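You operate a simulated robot arm through the tools that you are given. There is no shell and no other tool.

You run a simulated robot arm. Do the job below in one go: nothing can be reset, and whatever is moved stays where it is left.

JOB
Put the white short profile on the long tray and lay the other steel bar in the channel.
Fine: draw the red slide back and open the clamp first; the pushed bar stays in its profile; turn the pressure dial to 2 bar.

Only the result counts: the job must be done as asked and must still hold three seconds after the hand-in. Knocking over, shifting, dropping, spilling or breaking anything else fails it.

ROBOT AND FRAMES
A 7-joint arm with a two-finger parallel gripper, fixed in place. Base frame: the origin is on the floor under the middle of its stand, x ahead of it, y to its left, z up. Lengths are in m, angles in rad, forces in N, time in s.
With the tool pointing down near the work surface it reaches from about 0.42 to 0.9 m from the base axis. Its first joint turns from -0.297 to 2.199 rad. Payload 1.57 kg.
The TCP is the grasp point between the finger pads, 0.03 m short of the fingertips. In the tool frame z runs along the fingers and y along their closing line. The gripper opens to 0.08 m. The fingers are 0.017 m wide and 0.012 m thick; the gripper's body (0.04 by 0.082 m) begins 0.08 m behind the TCP.
Orientation is that of the tool frame in the base frame, as [roll, pitch, yaw] about the fixed x, y, z axes, in that order (R = Rz(yaw) Ry(pitch) Rx(roll)). With the fingers straight down and closing along the base's y, the tool's x points along the base's -x, its y along +y and its z along -z.

CONTROLS
- The arm moves only by the tool jog_arm. Its argument "series" is a list of rows, each a list of 3 entries, a list of its own where there are three numbers: the gripper command, from -1 (shut) to 1 (fully open), values between in proportion, then the shift along the base's x, y, z in units of 40 mm (1.0 is 40 mm), then the turn, a rotation vector about the base's x, y, z in units of 5 degrees (1.0 is 5 degrees). In form: [[fingers, [tx, ty, tz], [ax, ay, az]], ...]. A call has 1 to 20 rows; each row shifts and turns the commanded pose from where the row before left it. A call with a number of a shift or a turn outside -1 to 1 is refused whole. Each row takes 0.2 s and may step no farther than 0.05 m and 0.15 rad from the row before; otherwise, or with a gripper value out of range, the whole call is refused. Where a pose cannot be reached the arm comes as near as it can. A force on the tool above 40 N (or 10 N above the force at the start of the call, whichever is more), or a blocked arm, ends the call early, and 0.2 s more pass. The fingers move at their own pace (about 0.045 m/s each) and stop on an object; they squeeze with about 30 N. The grip force told is the motor's: it shows also when the fingers shut on nothing. Time passes only in rows, and 0.2 s behind the last, so rows that do not move let the fingers close. The reply holds the time, the measured pose of the TCP, the force on the tool along the base axes, the opening and the grip force, in the units named above and with some noise, with the torque about the TCP (base axes, N m) and any sound that the robot's microphone picked up.
- Cameras (640 x 400 px; columns grow to the right, rows downward): "scene" is fixed at [0.4103, -0.4879, 1.5771]; the picture's right is [0.69, -0.73, 0.00], its down [-0.66, -0.63, -0.41] and it looks along [0.30, 0.28, -0.91] (base axes); focal length 222 px, centre (320, 200). "wrist" rides on the gripper at [0.072, -0.007, -0.122] in the tool frame; the picture's right is [0.09, 1.00, 0.00], its down [-0.84, 0.08, -0.54] and it looks along [-0.54, 0.05, 0.84] (tool axes); focal length 238 px, centre (320, 200). There is no depth. A picture from a camera that has moved, and an enlarged one, comes with that camera's place and axes in the base frame and with its lens. The place of the scene camera against the robot may be out by one fixed shift of up to 0.025 m in any direction.
- grab_frame(camera): a new picture of that camera. It takes no simulated time.
- slide_trunk(by): slides the trunk up (or, below 0, down) by that many m; the arm rides with it, the base frame stays. It gives what a move gives, with no picture.
- enlarge(camera, box): a new picture of the part [left, top, right, bottom] of that camera's present view, enlarged. It takes no simulated time.
- finish_job(): hands the job in; it is judged then, once.

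Places have to be worked out from the pictures, the camera data and where the tool is seen. Open the gripper and draw the arm clear of the work before you hand the job in, unless the task says otherwise.

The tools are called after "Request:" by a JSON object that holds its "api" and its "payload". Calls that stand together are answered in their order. jog_arm: Moves the arm, as the interface text tells. Its arguments: {"type":"object","properties":{"series":{"type":"array"}},"required":["series"]} The other tools are called the same way: slide_trunk (by) moves the trunk up or down; grab_frame (camera) takes a picture; enlarge (camera, box) takes an enlarged picture of a part of a camera's view; finish_job () hands the job in.

At the start:

```text
t: 0.0
tool_pos: [0.709, -0.0357, 1.1423]
tcp_rot: [-3.141, 0.001, -3.141]
ft_force: [-0.4, 0.2, 1.5]
ft_torque: [0.01, 0.03, -0.02]
opening: 0.0798
grasp_force: 0.0
trunk travel left (down, up): [-0.625, 0.165]
```

scene: 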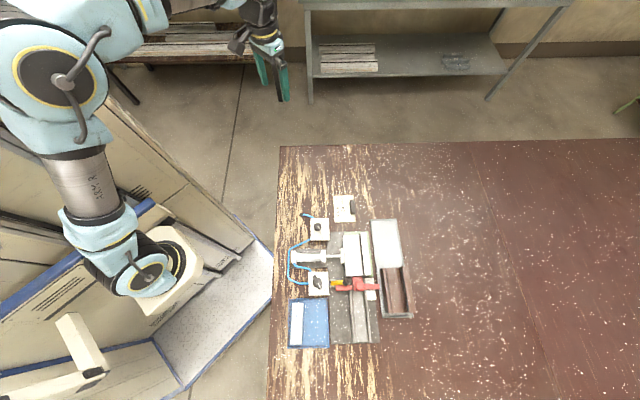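
wrist: 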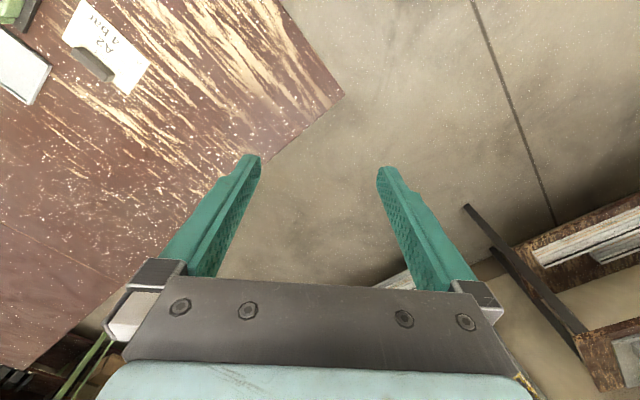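

I begin by looking closer at the work area on the table in the scene camera.

Request:
{"api": "enlarge", "payload": {"camera": "scene", "box": [270, 180, 430, 280]}}

Request:
{"api": "enlarge", "payload": {"camera": "scene", "box": [270, 260, 430, 360]}}

Request:
{"api": "enlarge", "payload": {"camera": "scene", "box": [320, 190, 400, 240]}}

Request:
{"api": "enlarge", "payload": {"camera": "wrist", "box": [0, 0, 160, 100]}}

```text
4.00 times, centred on (350, 230) of scene
camera zoom: at [0.4103, -0.4879, 1.5771], right [0.69, -0.73, 0.0], down [-0.66, -0.63, -0.41], along [0.3, 0.28, -0.91], focal length 890 px, centre (200, 80)
```

zoom: 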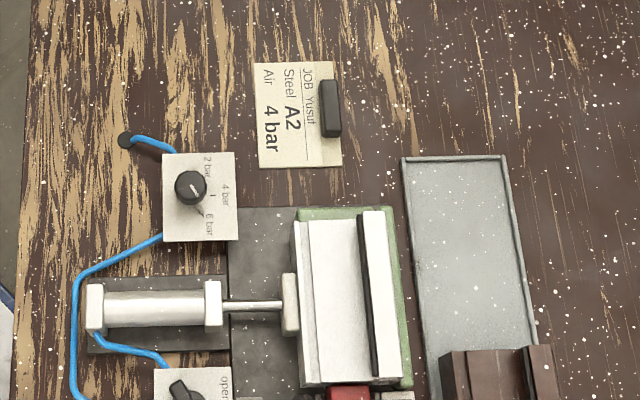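

```text
4.00 times, centred on (350, 310) of scene
camera zoom: at [0.4103, -0.4879, 1.5771], right [0.69, -0.73, 0.0], down [-0.66, -0.63, -0.41], along [0.3, 0.28, -0.91], focal length 890 px, centre (200, -240)
```

zoom: 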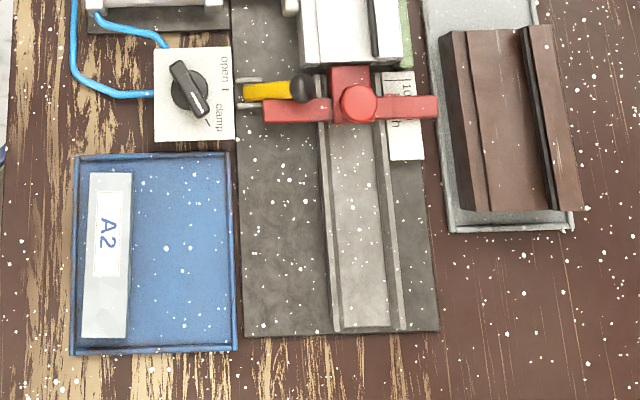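

```text
8.00 times, centred on (360, 215) of scene
camera zoom: at [0.4103, -0.4879, 1.5771], right [0.69, -0.73, 0.0], down [-0.66, -0.63, -0.41], along [0.3, 0.28, -0.91], focal length 1779 px, centre (0, 80)
```

zoom: 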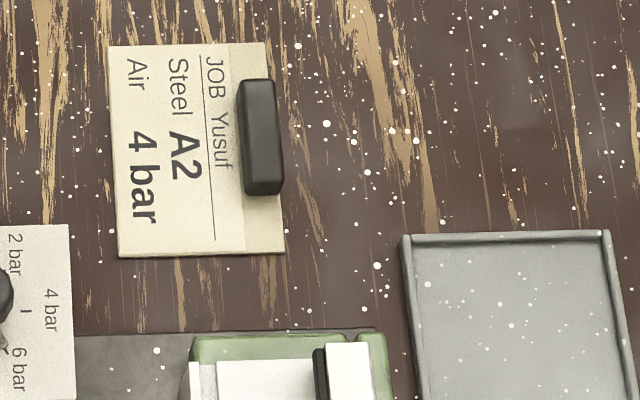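

```text
4.00 times, centred on (80, 50) of wrist
camera zoom: at [0.6364, -0.0421, 1.2651], right [-0.09, 1.0, 0.0], down [0.84, 0.08, 0.54], along [0.54, 0.05, -0.84], focal length 953 px, centre (1280, 800)
```

zoom: 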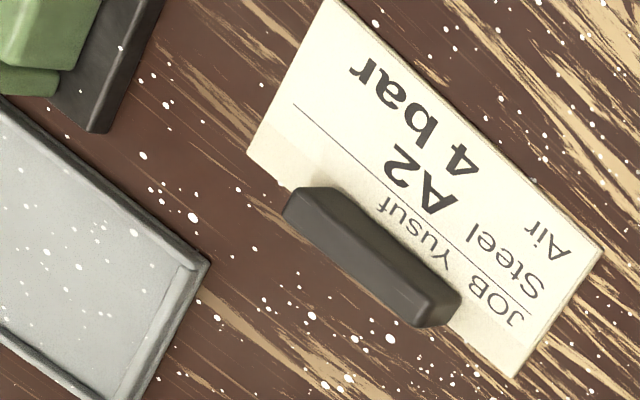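

The work is at negative y of the present tool place: a table roughly at z≈0.86, the fixture near (0.55,-0.51), turned about 45°. I move the arm over towards it at the present height and see how far it reaches.

Request:
{"api": "jog_arm", "payload": {"series": [[1, [-0.2, -0.9, 0], [0, 0, 0]], [1, [-0.2, -0.9, 0], [0, 0, 0]], [1, [-0.2, -0.9, 0], [0, 0, 0]], [1, [-0.2, -0.9, 0], [0, 0, 0]], [1, [-0.2, -0.9, 0], [0, 0, 0]]]}}

Request:
{"api": "grab_frame", "payload": {"camera": "wrist"}}

Request:
{"api": "grab_frame", "payload": {"camera": "scene"}}

```text
t: 1.2
tool_pos: [0.6683, -0.2162, 1.144]
tcp_rot: [3.141, 0.0, 3.14]
ft_force: [-0.8, -0.2, -0.6]
ft_torque: [-0.06, 0.03, 0.03]
opening: 0.0801
grasp_force: 0.0
trunk travel left (down, up): [-0.625, 0.165]
```

```text
taken
camera wrist: at [0.5963, -0.2218, 1.2657], right [-0.09, 1.0, 0.0], down [0.84, 0.08, 0.54], along [0.54, 0.05, -0.84], focal length 238 px, centre (320, 200)
```

wrist: 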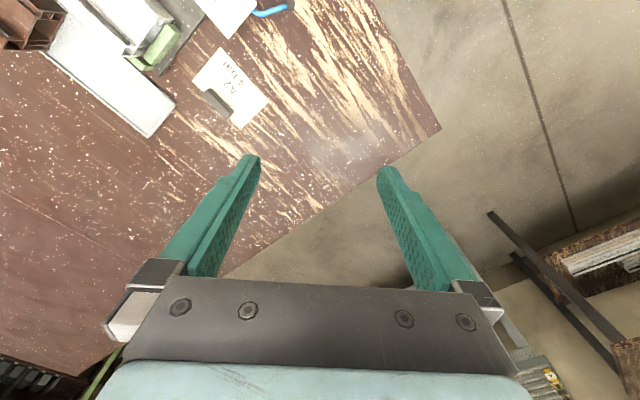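

```text
taken
```

scene: 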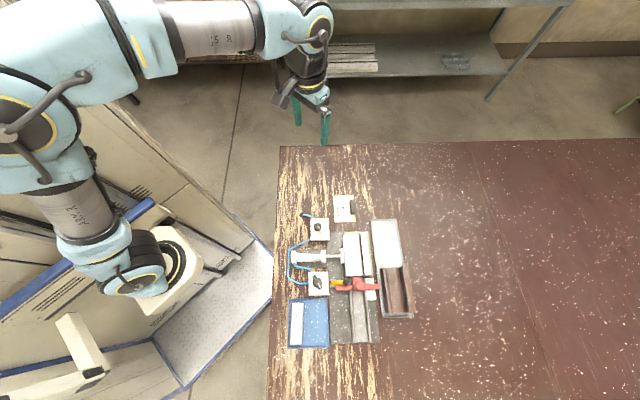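

The arm follows well. I now turn the tool -45° about z and draw nearer, so the wrist camera looks across the fixture.

Request:
{"api": "jog_arm", "payload": {"series": [[1, [-0.633, -0.51, 0], [0, 0, -1]], [1, [-0.633, -0.51, 0], [0, 0, -1]], [1, [-0.633, -0.51, 0], [0, 0, -1]], [1, [-0.633, -0.51, 0], [0, 0, -1]], [1, [-0.633, -0.51, 0], [0, 0, -1]], [1, [-0.633, -0.51, 0], [0, 0, -1]], [1, [-0.633, -0.51, 0], [0, 0, -1]], [1, [-0.633, -0.51, 0], [0, 0, -1]], [1, [-0.633, -0.51, 0], [0, 0, -1]]]}}

Request:
{"api": "grab_frame", "payload": {"camera": "wrist"}}

Request:
{"api": "grab_frame", "payload": {"camera": "scene"}}

```text
t: 3.2
tool_pos: [0.4415, -0.3994, 1.1445]
tcp_rot: [-3.141, 0.002, 2.354]
ft_force: [0.0, 0.2, 0.3]
ft_torque: [-0.01, 0.0, -0.01]
opening: 0.0799
grasp_force: 0.2
trunk travel left (down, up): [-0.625, 0.165]
```

```text
taken
camera wrist: at [0.3856, -0.353, 1.2652], right [0.64, 0.77, 0.0], down [0.65, -0.54, 0.54], along [0.42, -0.35, -0.84], focal length 238 px, centre (320, 200)
```

wrist: 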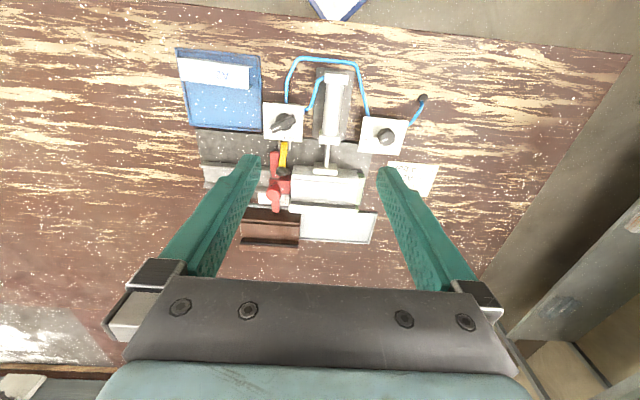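

```text
taken
```

scene: 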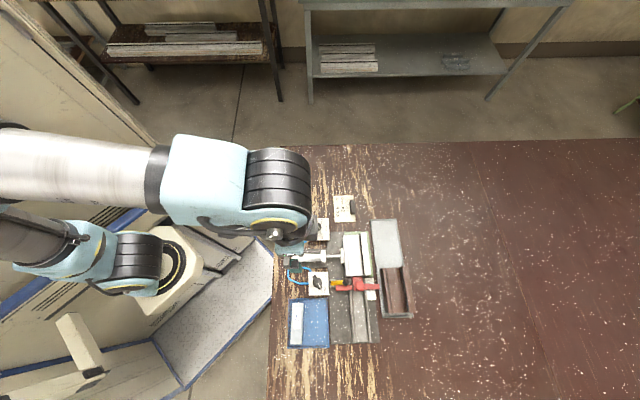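

The wrist view now shows the whole work area between the fingers. I enlarge its parts.

Request:
{"api": "enlarge", "payload": {"camera": "wrist", "box": [240, 120, 400, 220]}}

Request:
{"api": "enlarge", "payload": {"camera": "wrist", "box": [170, 40, 330, 140]}}

Request:
{"api": "enlarge", "payload": {"camera": "wrist", "box": [280, 50, 440, 150]}}

Request:
{"api": "enlarge", "payload": {"camera": "wrist", "box": [240, 170, 400, 270]}}

```text
4.00 times, centred on (320, 170) of wrist
camera zoom: at [0.3856, -0.353, 1.2652], right [0.64, 0.77, 0.0], down [0.65, -0.54, 0.54], along [0.42, -0.35, -0.84], focal length 953 px, centre (320, 320)
```

zoom: 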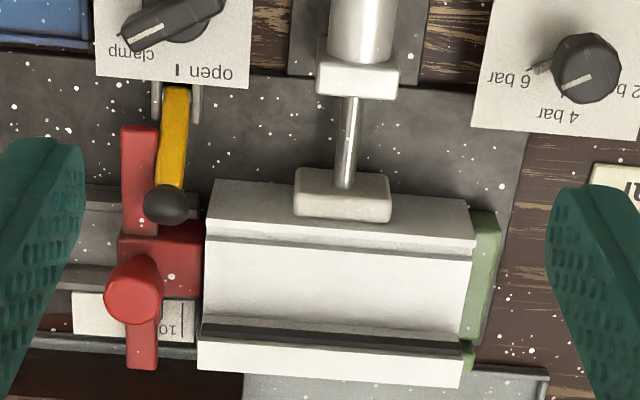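

```text
4.00 times, centred on (250, 90) of wrist
camera zoom: at [0.3856, -0.353, 1.2652], right [0.64, 0.77, 0.0], down [0.65, -0.54, 0.54], along [0.42, -0.35, -0.84], focal length 953 px, centre (600, 640)
```

zoom: 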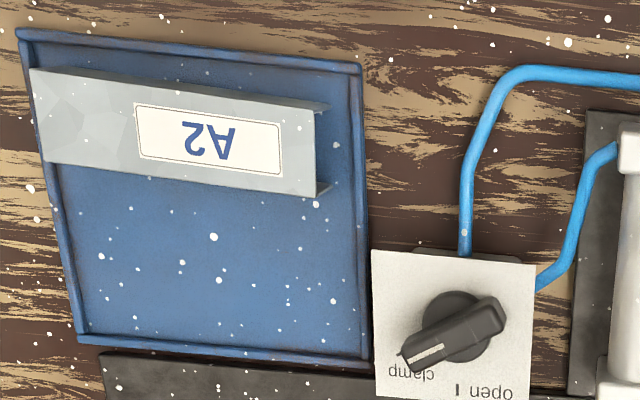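

```text
4.00 times, centred on (360, 100) of wrist
camera zoom: at [0.3856, -0.353, 1.2652], right [0.64, 0.77, 0.0], down [0.65, -0.54, 0.54], along [0.42, -0.35, -0.84], focal length 953 px, centre (160, 600)
```

zoom: 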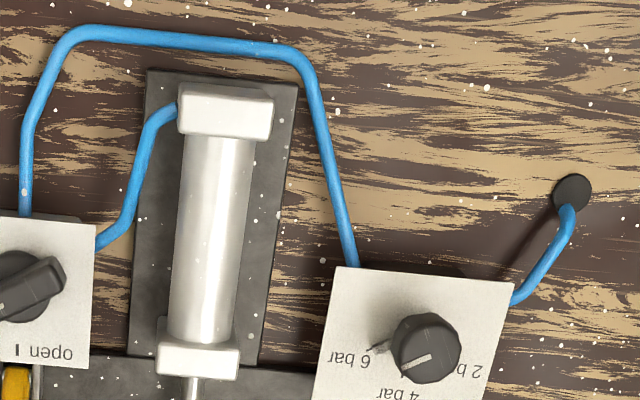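

```text
4.00 times, centred on (320, 220) of wrist
camera zoom: at [0.3856, -0.353, 1.2652], right [0.64, 0.77, 0.0], down [0.65, -0.54, 0.54], along [0.42, -0.35, -0.84], focal length 953 px, centre (320, 120)
```

zoom: 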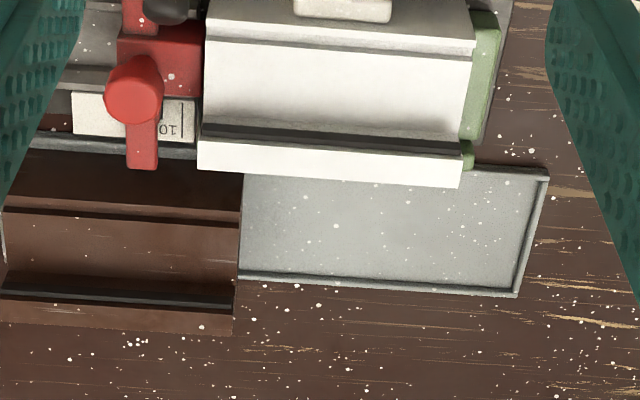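

The fixture is at about 45°; its top face is near z≈0.87 and the table about 0.83. I go lower and nearer for a sharper look.

Request:
{"api": "jog_arm", "payload": {"series": [[1, [0.4, -0.4, -0.6], [0, 0, 0]], [1, [0.4, -0.4, -0.6], [0, 0, 0]], [1, [0.4, -0.4, -0.6], [0, 0, 0]], [1, [0.4, -0.4, -0.6], [0, 0, 0]], [1, [0.4, -0.4, -0.6], [0, 0, 0]]]}}

Request:
{"api": "grab_frame", "payload": {"camera": "wrist"}}

Request:
{"api": "enlarge", "payload": {"camera": "wrist", "box": [200, 100, 360, 200]}}

Request:
{"api": "enlarge", "payload": {"camera": "wrist", "box": [240, 120, 400, 220]}}

Request:
{"api": "enlarge", "payload": {"camera": "wrist", "box": [340, 20, 500, 120]}}

Request:
{"api": "enlarge", "payload": {"camera": "wrist", "box": [200, 20, 360, 120]}}

```text
t: 4.4
tool_pos: [0.522, -0.479, 1.0224]
tcp_rot: [-3.14, 0.001, 2.356]
ft_force: [-0.5, 0.4, 0.5]
ft_torque: [0.02, -0.01, 0.01]
opening: 0.0796
grasp_force: 0.1
trunk travel left (down, up): [-0.625, 0.165]
```

```text
taken
camera wrist: at [0.4652, -0.432, 1.1445], right [0.64, 0.77, 0.0], down [0.65, -0.54, 0.54], along [0.42, -0.35, -0.84], focal length 238 px, centre (320, 200)
```

wrist: 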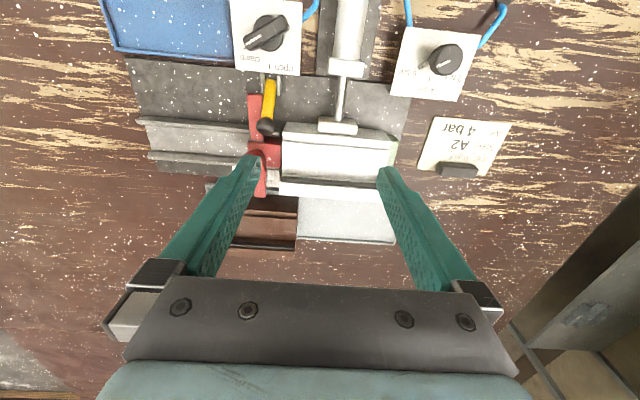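

```text
4.00 times, centred on (280, 150) of wrist
camera zoom: at [0.4652, -0.432, 1.1445], right [0.64, 0.77, 0.0], down [0.65, -0.54, 0.54], along [0.42, -0.35, -0.84], focal length 953 px, centre (480, 400)
```

zoom: 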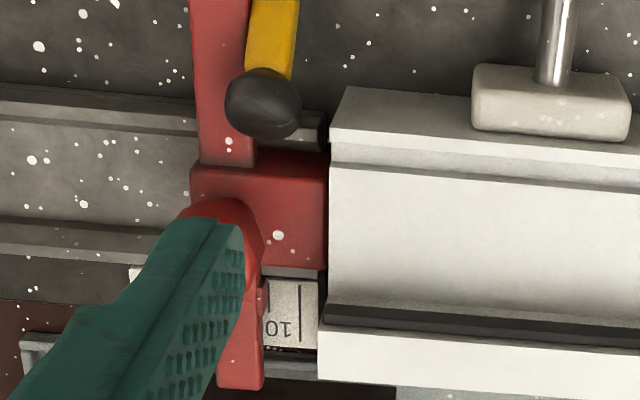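

```text
4.00 times, centred on (320, 170) of wrist
camera zoom: at [0.4652, -0.432, 1.1445], right [0.64, 0.77, 0.0], down [0.65, -0.54, 0.54], along [0.42, -0.35, -0.84], focal length 953 px, centre (320, 320)
```

zoom: 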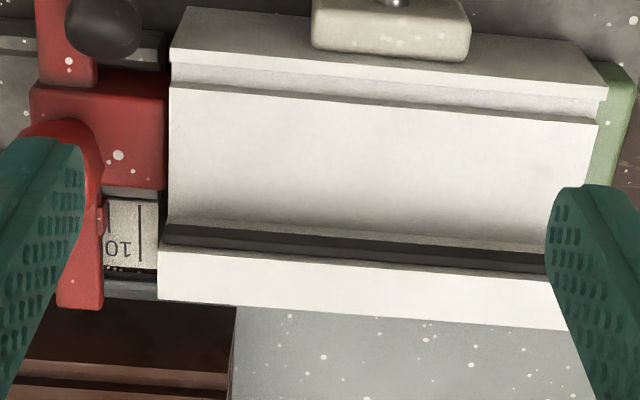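

```text
4.00 times, centred on (420, 70) of wrist
camera zoom: at [0.4652, -0.432, 1.1445], right [0.64, 0.77, 0.0], down [0.65, -0.54, 0.54], along [0.42, -0.35, -0.84], focal length 953 px, centre (-80, 720)
```

zoom: 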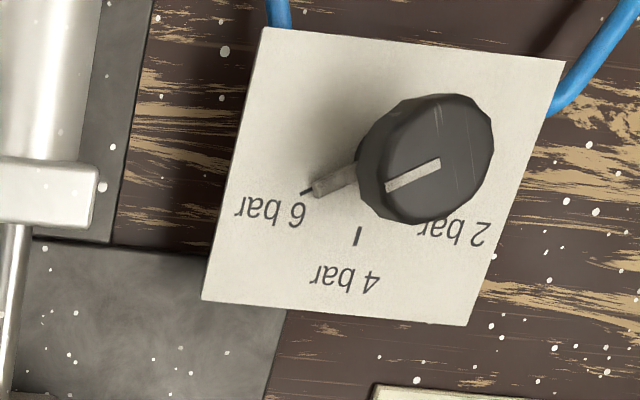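

```text
4.00 times, centred on (280, 70) of wrist
camera zoom: at [0.4652, -0.432, 1.1445], right [0.64, 0.77, 0.0], down [0.65, -0.54, 0.54], along [0.42, -0.35, -0.84], focal length 953 px, centre (480, 720)
```

zoom: 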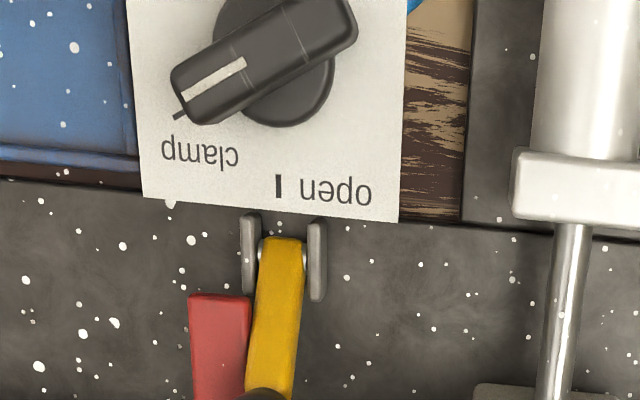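

The dial points to 6 bar now, the clamp knob to "clamp". I look closer at the slide, the yellow lever and the dial from the scene camera.

Request:
{"api": "enlarge", "payload": {"camera": "scene", "box": [320, 265, 384, 305]}}

Request:
{"api": "enlarge", "payload": {"camera": "scene", "box": [290, 265, 354, 305]}}

Request:
{"api": "enlarge", "payload": {"camera": "wrist", "box": [230, 60, 310, 110]}}

Request:
{"api": "enlarge", "payload": {"camera": "wrist", "box": [230, 100, 310, 150]}}

```text
10.00 times, centred on (352, 285) of scene
camera zoom: at [0.4103, -0.4879, 1.5771], right [0.69, -0.73, 0.0], down [-0.66, -0.63, -0.41], along [0.3, 0.28, -0.91], focal length 2224 px, centre (0, -650)
```

zoom: 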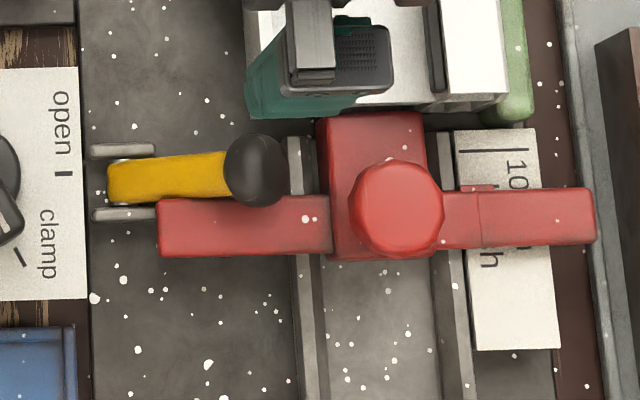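

```text
10.00 times, centred on (322, 285) of scene
camera zoom: at [0.4103, -0.4879, 1.5771], right [0.69, -0.73, 0.0], down [-0.66, -0.63, -0.41], along [0.3, 0.28, -0.91], focal length 2224 px, centre (300, -650)
```

zoom: 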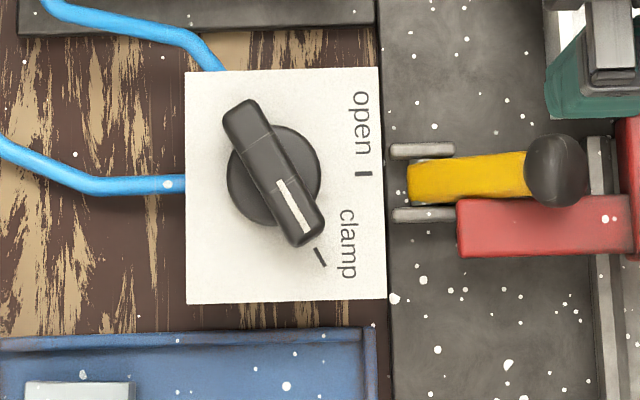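

```text
8.00 times, centred on (270, 85) of wrist
camera zoom: at [0.4652, -0.432, 1.1445], right [0.64, 0.77, 0.0], down [0.65, -0.54, 0.54], along [0.42, -0.35, -0.84], focal length 1907 px, centre (720, 1120)
```

zoom: 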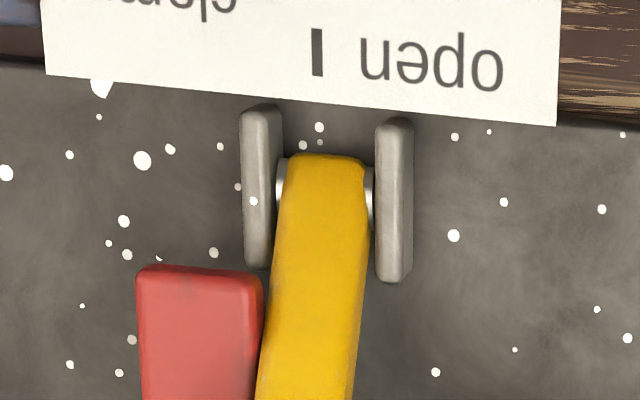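

```text
8.00 times, centred on (270, 125) of wrist
camera zoom: at [0.4652, -0.432, 1.1445], right [0.64, 0.77, 0.0], down [0.65, -0.54, 0.54], along [0.42, -0.35, -0.84], focal length 1907 px, centre (720, 800)
```

zoom: 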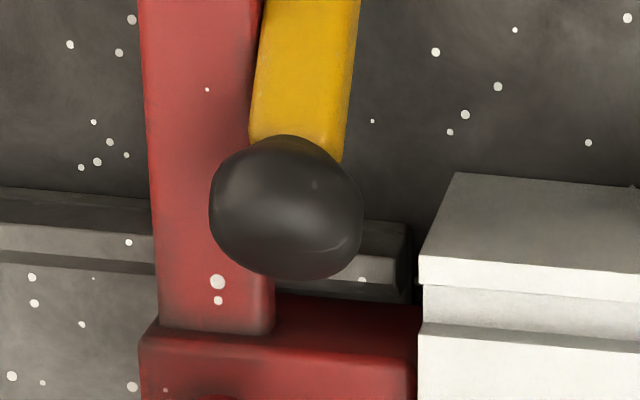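

The slide body butts against the white profile and the lever lies on the +p side of its near arm. For heights I take two more wrist views from well apart places along the channel.

Request:
{"api": "jog_arm", "payload": {"series": [[1, [-0.5, -0.5, 0], [0, 0, 0]], [1, [-0.5, -0.5, 0], [0, 0, 0]], [1, [-0.5, -0.5, 0], [0, 0, 0]], [1, [-0.5, -0.5, 0], [0, 0, 0]]]}}

Request:
{"api": "grab_frame", "payload": {"camera": "wrist"}}

Request:
{"api": "enlarge", "payload": {"camera": "wrist", "box": [240, 90, 400, 190]}}

Request:
{"api": "enlarge", "payload": {"camera": "wrist", "box": [360, 90, 520, 190]}}

Request:
{"api": "enlarge", "payload": {"camera": "wrist", "box": [160, 0, 320, 100]}}

Request:
{"api": "enlarge", "payload": {"camera": "wrist", "box": [260, 0, 420, 100]}}

Request:
{"api": "enlarge", "payload": {"camera": "wrist", "box": [240, 170, 400, 270]}}

```text
t: 5.4
tool_pos: [0.44, -0.5602, 1.0233]
tcp_rot: [-3.141, 0.0, 2.356]
ft_force: [-0.8, 0.2, -0.3]
ft_torque: [0.01, 0.0, 0.0]
opening: 0.08
grasp_force: 0.1
trunk travel left (down, up): [-0.625, 0.165]
```

```text
taken
camera wrist: at [0.3847, -0.513, 1.1459], right [0.64, 0.77, 0.0], down [0.65, -0.54, 0.54], along [0.42, -0.35, -0.84], focal length 238 px, centre (320, 200)
```

wrist: 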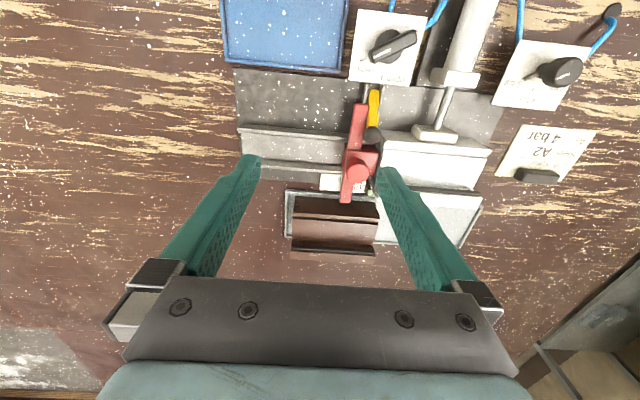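

```text
4.00 times, centred on (320, 140) of wrist
camera zoom: at [0.3847, -0.513, 1.1459], right [0.64, 0.77, 0.0], down [0.65, -0.54, 0.54], along [0.42, -0.35, -0.84], focal length 953 px, centre (320, 440)
```

zoom: 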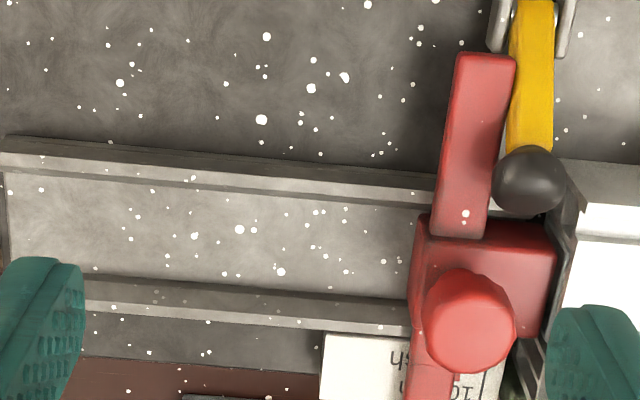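

```text
4.00 times, centred on (440, 140) of wrist
camera zoom: at [0.3847, -0.513, 1.1459], right [0.64, 0.77, 0.0], down [0.65, -0.54, 0.54], along [0.42, -0.35, -0.84], focal length 953 px, centre (-160, 440)
```

zoom: 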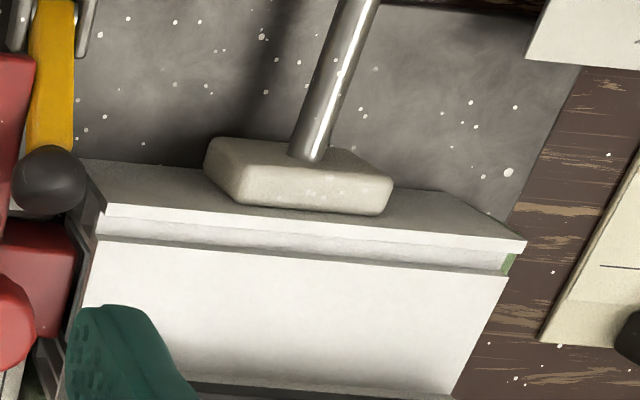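

```text
4.00 times, centred on (240, 50) of wrist
camera zoom: at [0.3847, -0.513, 1.1459], right [0.64, 0.77, 0.0], down [0.65, -0.54, 0.54], along [0.42, -0.35, -0.84], focal length 953 px, centre (640, 800)
```

zoom: 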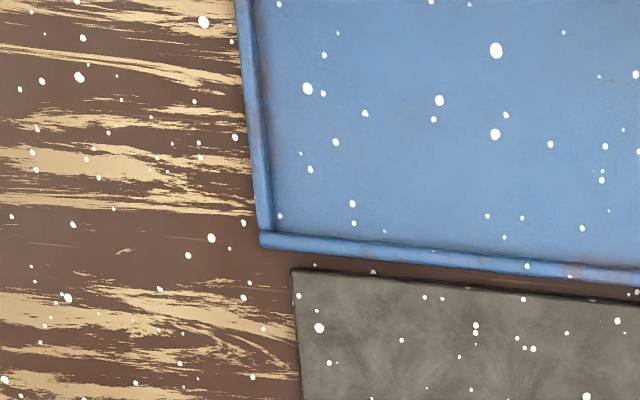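

```text
4.00 times, centred on (340, 50) of wrist
camera zoom: at [0.3847, -0.513, 1.1459], right [0.64, 0.77, 0.0], down [0.65, -0.54, 0.54], along [0.42, -0.35, -0.84], focal length 953 px, centre (240, 800)
```

zoom: 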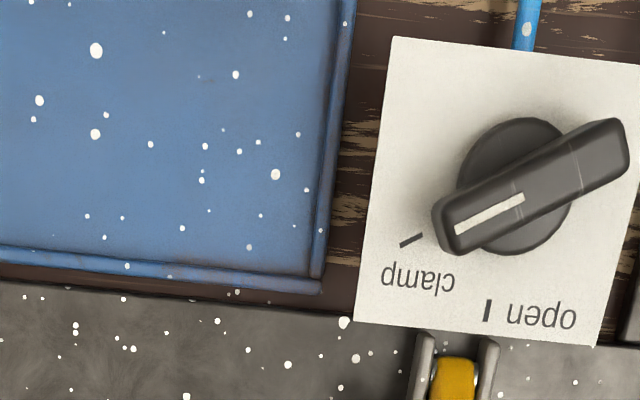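

```text
4.00 times, centred on (320, 220) of wrist
camera zoom: at [0.3847, -0.513, 1.1459], right [0.64, 0.77, 0.0], down [0.65, -0.54, 0.54], along [0.42, -0.35, -0.84], focal length 953 px, centre (320, 120)
```

zoom: 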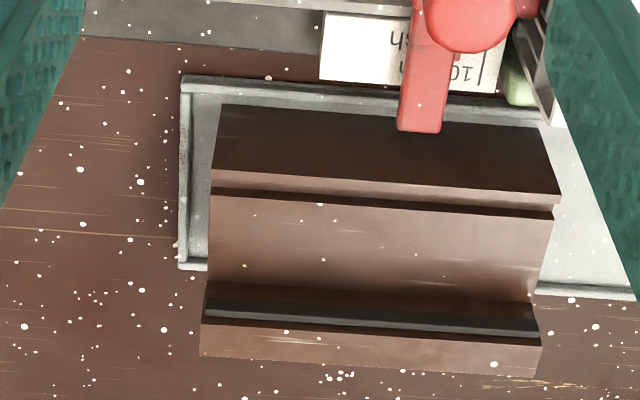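

I now go to the other side (+p) for the second half of the baseline.

Request:
{"api": "jog_arm", "payload": {"series": [[1, [0.8, 0.8, 0], [0, 0, 0]], [1, [0.8, 0.8, 0], [0, 0, 0]], [1, [0.8, 0.8, 0], [0, 0, 0]], [1, [0.8, 0.8, 0], [0, 0, 0]], [1, [0.8, 0.8, 0], [0, 0, 0]]]}}

Request:
{"api": "grab_frame", "payload": {"camera": "wrist"}}

Request:
{"api": "enlarge", "payload": {"camera": "wrist", "box": [120, 90, 280, 190]}}

Request:
{"api": "enlarge", "payload": {"camera": "wrist", "box": [220, 90, 380, 190]}}

Request:
{"api": "enlarge", "payload": {"camera": "wrist", "box": [260, 10, 420, 110]}}

Request:
{"api": "enlarge", "payload": {"camera": "wrist", "box": [120, 10, 280, 110]}}

Request:
{"api": "enlarge", "payload": {"camera": "wrist", "box": [240, 170, 400, 270]}}

```text
t: 6.6
tool_pos: [0.6004, -0.3995, 1.0227]
tcp_rot: [3.141, 0.0, 2.354]
ft_force: [-0.5, 0.2, -0.1]
ft_torque: [0.04, 0.02, 0.01]
opening: 0.08
grasp_force: 0.1
trunk travel left (down, up): [-0.625, 0.165]
```

```text
taken
camera wrist: at [0.5444, -0.353, 1.1453], right [0.64, 0.77, 0.0], down [0.65, -0.54, 0.54], along [0.42, -0.35, -0.84], focal length 238 px, centre (320, 200)
```

wrist: 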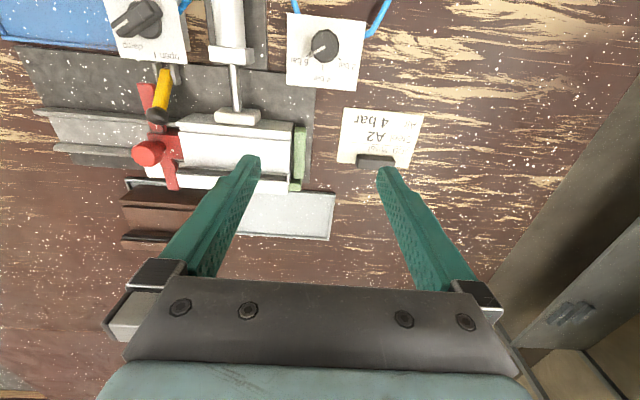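

```text
4.00 times, centred on (200, 140) of wrist
camera zoom: at [0.5444, -0.353, 1.1453], right [0.64, 0.77, 0.0], down [0.65, -0.54, 0.54], along [0.42, -0.35, -0.84], focal length 953 px, centre (800, 440)
```

zoom: 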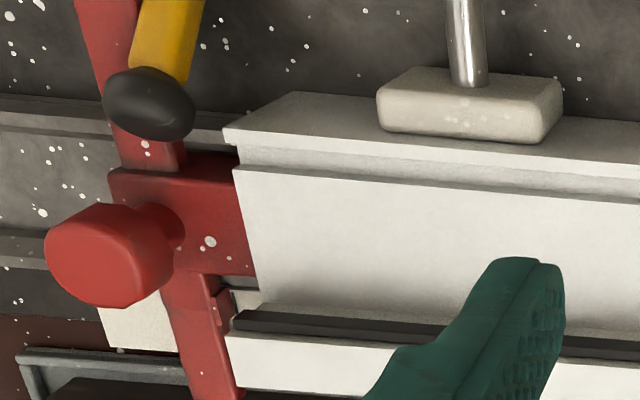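

```text
4.00 times, centred on (300, 140) of wrist
camera zoom: at [0.5444, -0.353, 1.1453], right [0.64, 0.77, 0.0], down [0.65, -0.54, 0.54], along [0.42, -0.35, -0.84], focal length 953 px, centre (400, 440)
```

zoom: 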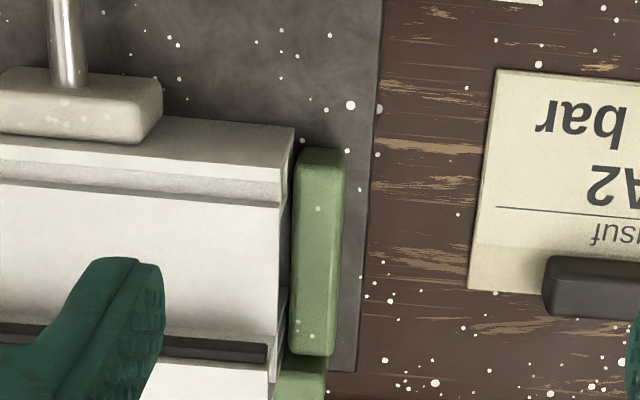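

```text
4.00 times, centred on (340, 60) of wrist
camera zoom: at [0.5444, -0.353, 1.1453], right [0.64, 0.77, 0.0], down [0.65, -0.54, 0.54], along [0.42, -0.35, -0.84], focal length 953 px, centre (240, 760)
```

zoom: 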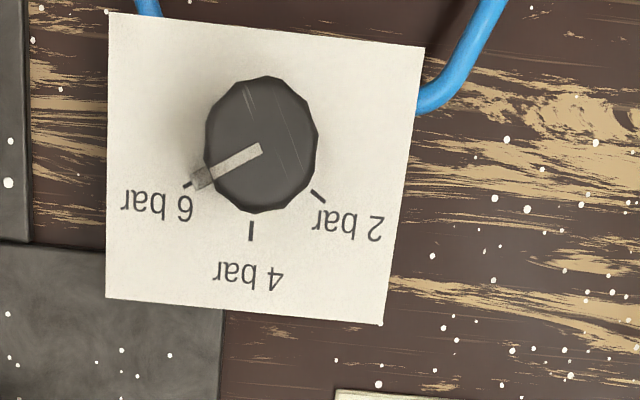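

```text
4.00 times, centred on (200, 60) of wrist
camera zoom: at [0.5444, -0.353, 1.1453], right [0.64, 0.77, 0.0], down [0.65, -0.54, 0.54], along [0.42, -0.35, -0.84], focal length 953 px, centre (800, 760)
```

zoom: 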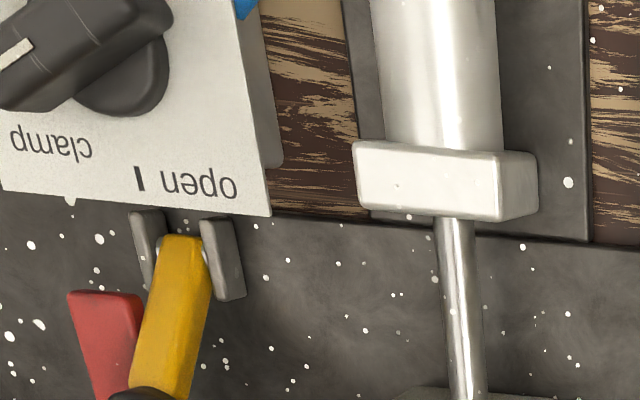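

```text
4.00 times, centred on (320, 220) of wrist
camera zoom: at [0.5444, -0.353, 1.1453], right [0.64, 0.77, 0.0], down [0.65, -0.54, 0.54], along [0.42, -0.35, -0.84], focal length 953 px, centre (320, 120)
```

zoom: 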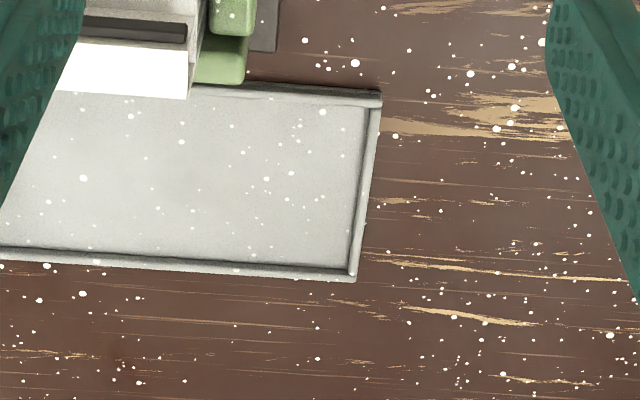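

From the pairs of views: table ≈0.843, knob of the red slide ≈(0.499,-0.556) with its top ≈0.908, white profile about 122×66 mm with its near top ≈0.89, and ridge ≈0.909. Nothing stands behind the slide, so I hover over its knob with the fingers closing along the channel.

Request:
{"api": "jog_arm", "payload": {"series": [[0, [-0.508, -0.78, -0.25], [0, 0, 0]], [-0.1, [-0.508, -0.78, -0.25], [0, 0, 0]], [-0.1, [-0.508, -0.78, -0.25], [0, 0, 0]], [-0.1, [-0.508, -0.78, -0.25], [0, 0, 0]], [-0.1, [-0.508, -0.78, -0.25], [0, 0, 0]], [-0.1, [0, 0, 0], [0, 0, 0]]]}}

Request:
{"api": "grab_frame", "payload": {"camera": "wrist"}}

Request:
{"api": "enlarge", "payload": {"camera": "wrist", "box": [240, 120, 400, 220]}}

Request:
{"api": "enlarge", "payload": {"camera": "scene", "box": [310, 240, 406, 300]}}

```text
t: 8.0
tool_pos: [0.4983, -0.5554, 0.9738]
tcp_rot: [-3.14, 0.0, 2.356]
ft_force: [0.1, 0.4, -0.7]
ft_torque: [-0.02, -0.02, 0.0]
opening: 0.0362
grasp_force: 0.1
trunk travel left (down, up): [-0.625, 0.165]
```

```text
taken
camera wrist: at [0.4432, -0.5088, 1.0951], right [0.64, 0.77, 0.0], down [0.65, -0.54, 0.54], along [0.42, -0.35, -0.84], focal length 238 px, centre (320, 200)
```

wrist: 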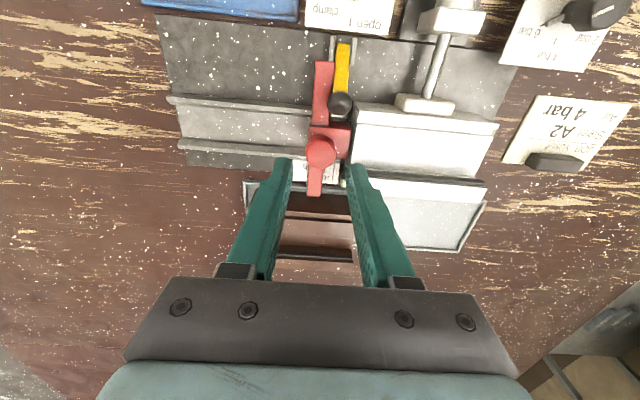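

```text
4.00 times, centred on (320, 170) of wrist
camera zoom: at [0.4432, -0.5088, 1.0951], right [0.64, 0.77, 0.0], down [0.65, -0.54, 0.54], along [0.42, -0.35, -0.84], focal length 953 px, centre (320, 320)
```

zoom: 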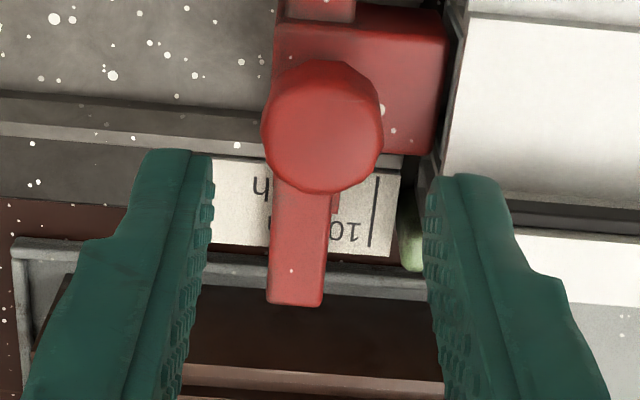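

```text
6.67 times, centred on (358, 270) of scene
camera zoom: at [0.4103, -0.4879, 1.5771], right [0.69, -0.73, 0.0], down [-0.66, -0.63, -0.41], along [0.3, 0.28, -0.91], focal length 1483 px, centre (67, -267)
```

zoom: 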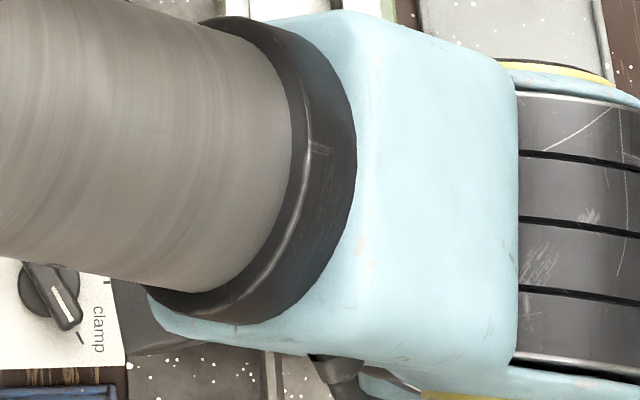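

The knob is centred under the TCP. I lower to TCP z≈0.92 (tips ≈0.891, above the profile floor) and close on the knob.

Request:
{"api": "jog_arm", "payload": {"series": [[-0.1, [0, 0, -0.44], [0, 0, 0]], [-0.1, [0, 0, -0.44], [0, 0, 0]], [-0.1, [0, 0, -0.44], [0, 0, 0]], [-0.1, [0, 0, 0], [0, 0, 0]]]}}

Request:
{"api": "enlarge", "payload": {"camera": "wrist", "box": [240, 120, 400, 220]}}

```text
t: 9.0
tool_pos: [0.4976, -0.5563, 0.9201]
tcp_rot: [3.141, -0.003, 2.356]
ft_force: [-0.6, -0.4, -0.8]
ft_torque: [0.02, -0.02, 0.02]
opening: 0.0363
grasp_force: 0.0
trunk travel left (down, up): [-0.625, 0.165]
```

```text
4.00 times, centred on (320, 170) of wrist
camera zoom: at [0.4432, -0.5093, 1.0423], right [0.64, 0.77, 0.0], down [0.65, -0.54, 0.54], along [0.42, -0.35, -0.84], focal length 953 px, centre (320, 320)
```

zoom: 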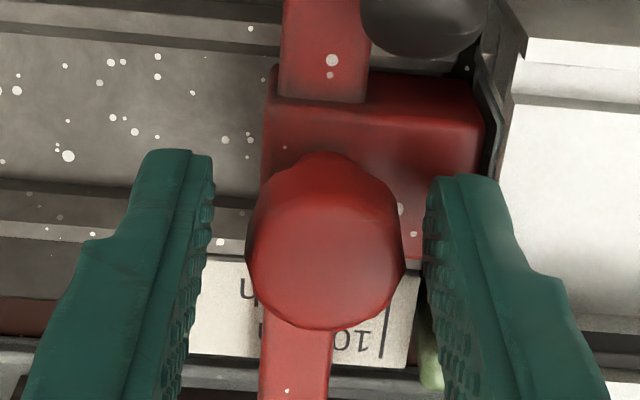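

The fingers straddle the knob well. I close on it.

Request:
{"api": "jog_arm", "payload": {"series": [[-1, [0, 0, 0], [0, 0, 0]], [-1, [0, 0, 0], [0, 0, 0]], [-1, [0, 0, 0], [0, 0, 0]]]}}

```text
t: 9.8
tool_pos: [0.4993, -0.5552, 0.9209]
tcp_rot: [-3.141, 0.0, 2.356]
ft_force: [-0.6, -0.1, -1.5]
ft_torque: [-0.06, -0.09, 0.0]
opening: 0.0254
grasp_force: 34.5
trunk travel left (down, up): [-0.625, 0.165]
```

The knob is held (25.4 mm). I pull gently towards -p and watch the force.

Request:
{"api": "jog_arm", "payload": {"series": [[-1, [-0.09, -0.09, 0], [0, 0, 0]], [-1, [-0.09, -0.09, 0], [0, 0, 0]], [-1, [0, 0, 0], [0, 0, 0]]]}}

```text
t: 10.6
tool_pos: [0.4914, -0.5623, 0.9201]
tcp_rot: [-3.14, 0.0, 2.357]
ft_force: [1.1, 0.8, 0.5]
ft_torque: [0.16, 0.13, 0.02]
opening: 0.0252
grasp_force: 37.0
trunk travel left (down, up): [-0.625, 0.165]
```

Little resistance; I check by picture that the slide really follows.

Request:
{"api": "enlarge", "payload": {"camera": "wrist", "box": [240, 100, 400, 200]}}

```text
4.00 times, centred on (320, 150) of wrist
camera zoom: at [0.4364, -0.5162, 1.0424], right [0.64, 0.77, 0.0], down [0.65, -0.54, 0.54], along [0.42, -0.35, -0.84], focal length 953 px, centre (320, 400)
```

zoom: 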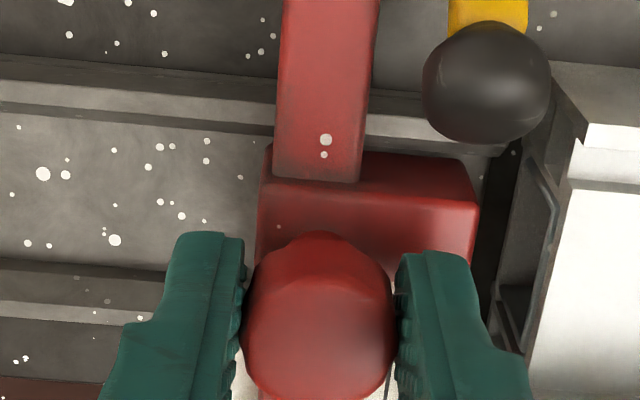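

The slide follows and the lever stays put. I keep drawing back in short steps.

Request:
{"api": "jog_arm", "payload": {"series": [[-1, [-0.18, -0.18, 0], [0, 0, 0]], [-1, [-0.18, -0.18, 0], [0, 0, 0]], [-1, [-0.18, -0.18, 0], [0, 0, 0]], [-1, [-0.18, -0.18, 0], [0, 0, 0]], [-1, [-0.18, -0.18, 0], [0, 0, 0]], [-1, [0, 0, 0], [0, 0, 0]]]}}

Request:
{"api": "grab_frame", "payload": {"camera": "wrist"}}

```text
t: 12.0
tool_pos: [0.4563, -0.5992, 0.9213]
tcp_rot: [-3.142, -0.002, 2.355]
ft_force: [0.6, -1.3, 2.5]
ft_torque: [0.15, 0.13, 0.01]
opening: 0.0253
grasp_force: 36.8
trunk travel left (down, up): [-0.625, 0.165]
```

```text
taken
camera wrist: at [0.3998, -0.5526, 1.0424], right [0.64, 0.77, 0.0], down [0.65, -0.54, 0.54], along [0.42, -0.35, -0.84], focal length 238 px, centre (320, 200)
```

wrist: 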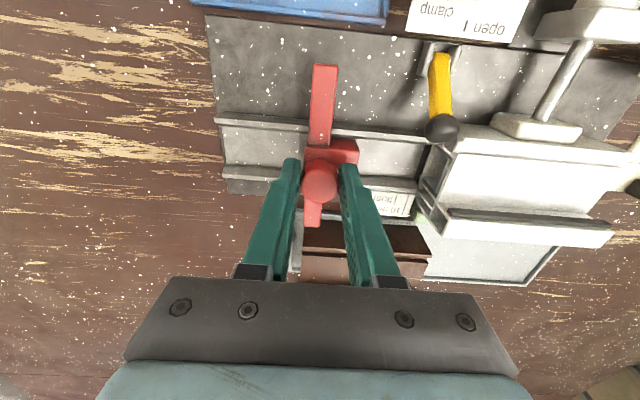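

The slide is about 60 mm back. I look at the now visible end of the profile and the ruler, then go on pulling.

Request:
{"api": "enlarge", "payload": {"camera": "wrist", "box": [370, 110, 530, 250]}}

Request:
{"api": "enlarge", "payload": {"camera": "wrist", "box": [190, 40, 350, 140]}}

Request:
{"api": "jog_arm", "payload": {"series": [[-1, [-0.15, -0.15, 0], [0, 0, 0]], [-1, [-0.15, -0.15, 0], [0, 0, 0]], [-1, [-0.15, -0.15, 0], [0, 0, 0]], [-1, [0, 0, 0], [0, 0, 0]]]}}

```text
2.86 times, centred on (450, 180) of wrist
camera zoom: at [0.3998, -0.5526, 1.0424], right [0.64, 0.77, 0.0], down [0.65, -0.54, 0.54], along [0.42, -0.35, -0.84], focal length 681 px, centre (-51, 257)
```

zoom: 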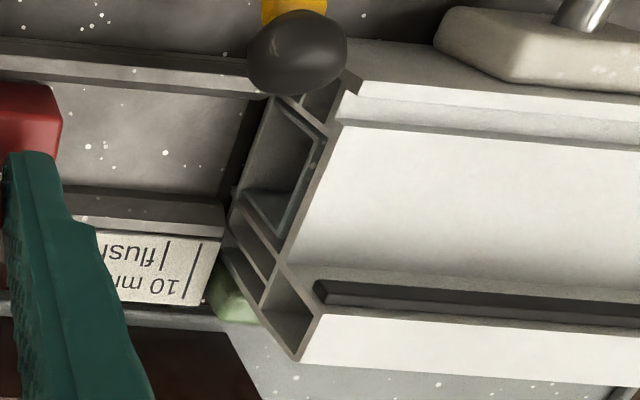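

```text
4.00 times, centred on (270, 90) of wrist
camera zoom: at [0.3998, -0.5526, 1.0424], right [0.64, 0.77, 0.0], down [0.65, -0.54, 0.54], along [0.42, -0.35, -0.84], focal length 953 px, centre (520, 640)
```

zoom: 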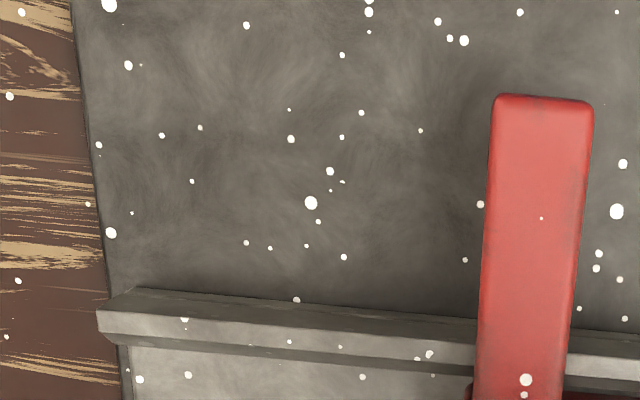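

```text
t: 13.0
tool_pos: [0.4382, -0.6166, 0.9192]
tcp_rot: [-3.14, 0.0, 2.354]
ft_force: [-0.4, 2.0, 3.5]
ft_torque: [-0.13, -0.13, -0.04]
opening: 0.0253
grasp_force: 36.6
trunk travel left (down, up): [-0.625, 0.165]
```

The end view shows a hollow white profile with a U-shaped steel bar pushed in its chamber, the ruler marks "flush"/"10 mm". The slide still moves freely, so I keep drawing it towards its stop.

Request:
{"api": "jog_arm", "payload": {"series": [[-1, [-0.12, -0.12, 0], [0, 0, 0]], [-1, [-0.12, -0.12, 0], [0, 0, 0]], [-1, [-0.12, -0.12, 0], [0, 0, 0]], [-1, [0, 0, 0], [0, 0, 0]]]}}

Request:
{"api": "grab_frame", "payload": {"camera": "wrist"}}

Request:
{"api": "enlarge", "payload": {"camera": "wrist", "box": [200, 80, 360, 180]}}

```text
t: 14.0
tool_pos: [0.4237, -0.6315, 0.919]
tcp_rot: [-3.14, 0.0, 2.356]
ft_force: [1.0, 0.6, 1.4]
ft_torque: [0.11, 0.05, 0.07]
opening: 0.0254
grasp_force: 36.4
trunk travel left (down, up): [-0.625, 0.165]
```

```text
taken
camera wrist: at [0.3679, -0.5846, 1.0424], right [0.64, 0.77, 0.0], down [0.65, -0.54, 0.54], along [0.42, -0.35, -0.84], focal length 238 px, centre (320, 200)
```

wrist: 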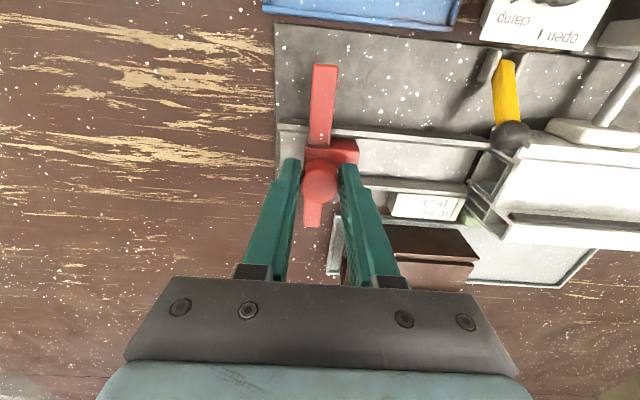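

```text
4.00 times, centred on (280, 130) of wrist
camera zoom: at [0.3679, -0.5846, 1.0424], right [0.64, 0.77, 0.0], down [0.65, -0.54, 0.54], along [0.42, -0.35, -0.84], focal length 953 px, centre (480, 480)
```

zoom: 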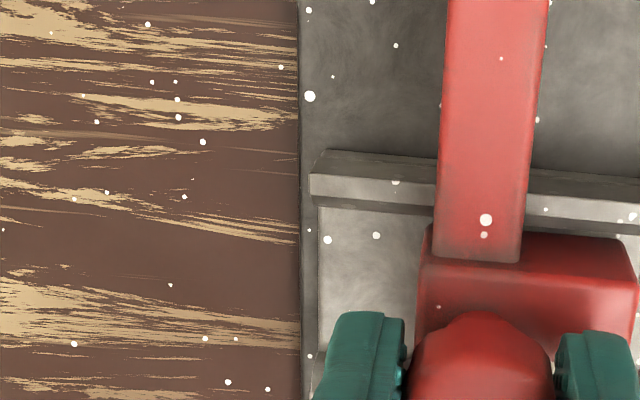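

About 19 mm of rail remain behind the slide. I pull on in 4–5 mm steps, watching for a stop.

Request:
{"api": "jog_arm", "payload": {"series": [[-1, [-0.08, -0.08, 0], [0, 0, 0]], [-1, [-0.08, -0.08, 0], [0, 0, 0]], [-1, [0, 0, 0], [0, 0, 0]]]}}

Request:
{"api": "enlarge", "payload": {"camera": "wrist", "box": [200, 80, 360, 180]}}

```text
t: 14.8
tool_pos: [0.4169, -0.6376, 0.9198]
tcp_rot: [-3.141, 0.001, 2.355]
ft_force: [-1.3, 0.6, -1.3]
ft_torque: [-0.08, -0.07, 0.01]
opening: 0.0254
grasp_force: 36.4
trunk travel left (down, up): [-0.625, 0.165]
```

```text
4.00 times, centred on (280, 130) of wrist
camera zoom: at [0.3615, -0.5911, 1.0424], right [0.64, 0.77, 0.0], down [0.65, -0.54, 0.54], along [0.42, -0.35, -0.84], focal length 953 px, centre (480, 480)
```

zoom: 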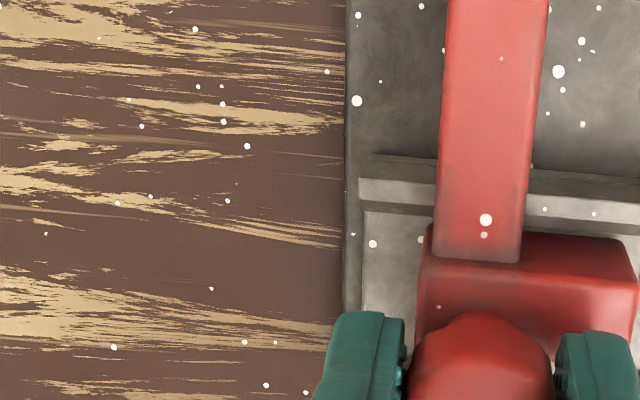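

Still free; about 10 mm of rail left. Two more small steps.

Request:
{"api": "jog_arm", "payload": {"series": [[-1, [-0.06, -0.06, 0], [0, 0, 0]], [-1, [-0.06, -0.06, 0], [0, 0, 0]], [-1, [0, 0, 0], [0, 0, 0]]]}}

Request:
{"api": "enlarge", "payload": {"camera": "wrist", "box": [200, 80, 360, 180]}}

```text
t: 15.6
tool_pos: [0.4158, -0.6379, 0.9204]
tcp_rot: [3.139, -0.002, 2.359]
ft_force: [20.6, 28.6, -0.6]
ft_torque: [0.72, -0.53, 0.09]
opening: 0.0252
grasp_force: 36.4
trunk travel left (down, up): [-0.625, 0.165]
```

```text
4.00 times, centred on (280, 130) of wrist
camera zoom: at [0.3604, -0.5926, 1.0425], right [0.64, 0.77, 0.0], down [0.65, -0.54, 0.54], along [0.42, -0.34, -0.84], focal length 953 px, centre (480, 480)
```

zoom: 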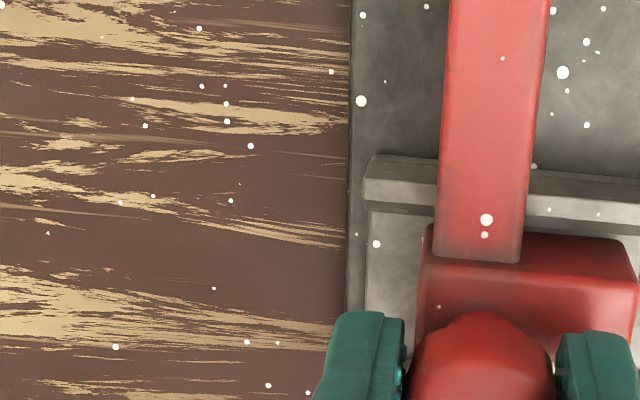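

The slide is at its back stop (35 N). I relax the pull, open slightly and rise.

Request:
{"api": "jog_arm", "payload": {"series": [[-1, [0.1, 0.1, 0], [0, 0, 0]], [-1, [0.01, 0.01, 0], [0, 0, 0]], [-0.1, [0, 0, 0], [0, 0, 0]], [-0.1, [0, 0, 0], [0, 0, 0]], [-0.1, [0, 0, 0.5], [0, 0, 0]], [-0.1, [0, 0, 0.8], [0, 0, 0]], [-0.1, [0, 0, 0.8], [0, 0, 0]]]}}

Request:
{"api": "grab_frame", "payload": {"camera": "wrist"}}

```text
t: 17.2
tool_pos: [0.4168, -0.6381, 1.0039]
tcp_rot: [-3.14, -0.001, 2.355]
ft_force: [-1.2, 0.1, 0.1]
ft_torque: [0.03, -0.02, 0.0]
opening: 0.036
grasp_force: 0.0
trunk travel left (down, up): [-0.625, 0.165]
```

```text
taken
camera wrist: at [0.3605, -0.5914, 1.1257], right [0.64, 0.77, 0.0], down [0.65, -0.54, 0.54], along [0.42, -0.35, -0.84], focal length 238 px, centre (320, 200)
```

wrist: 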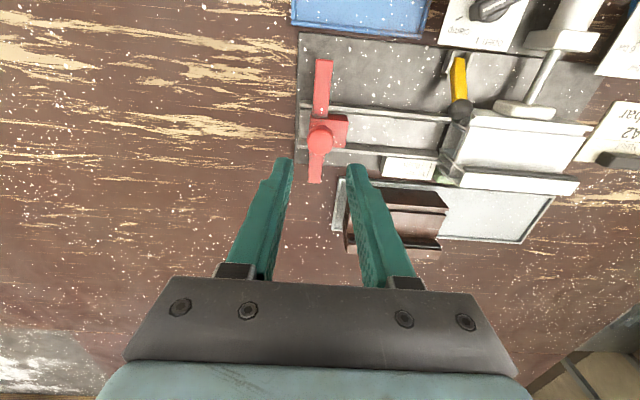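

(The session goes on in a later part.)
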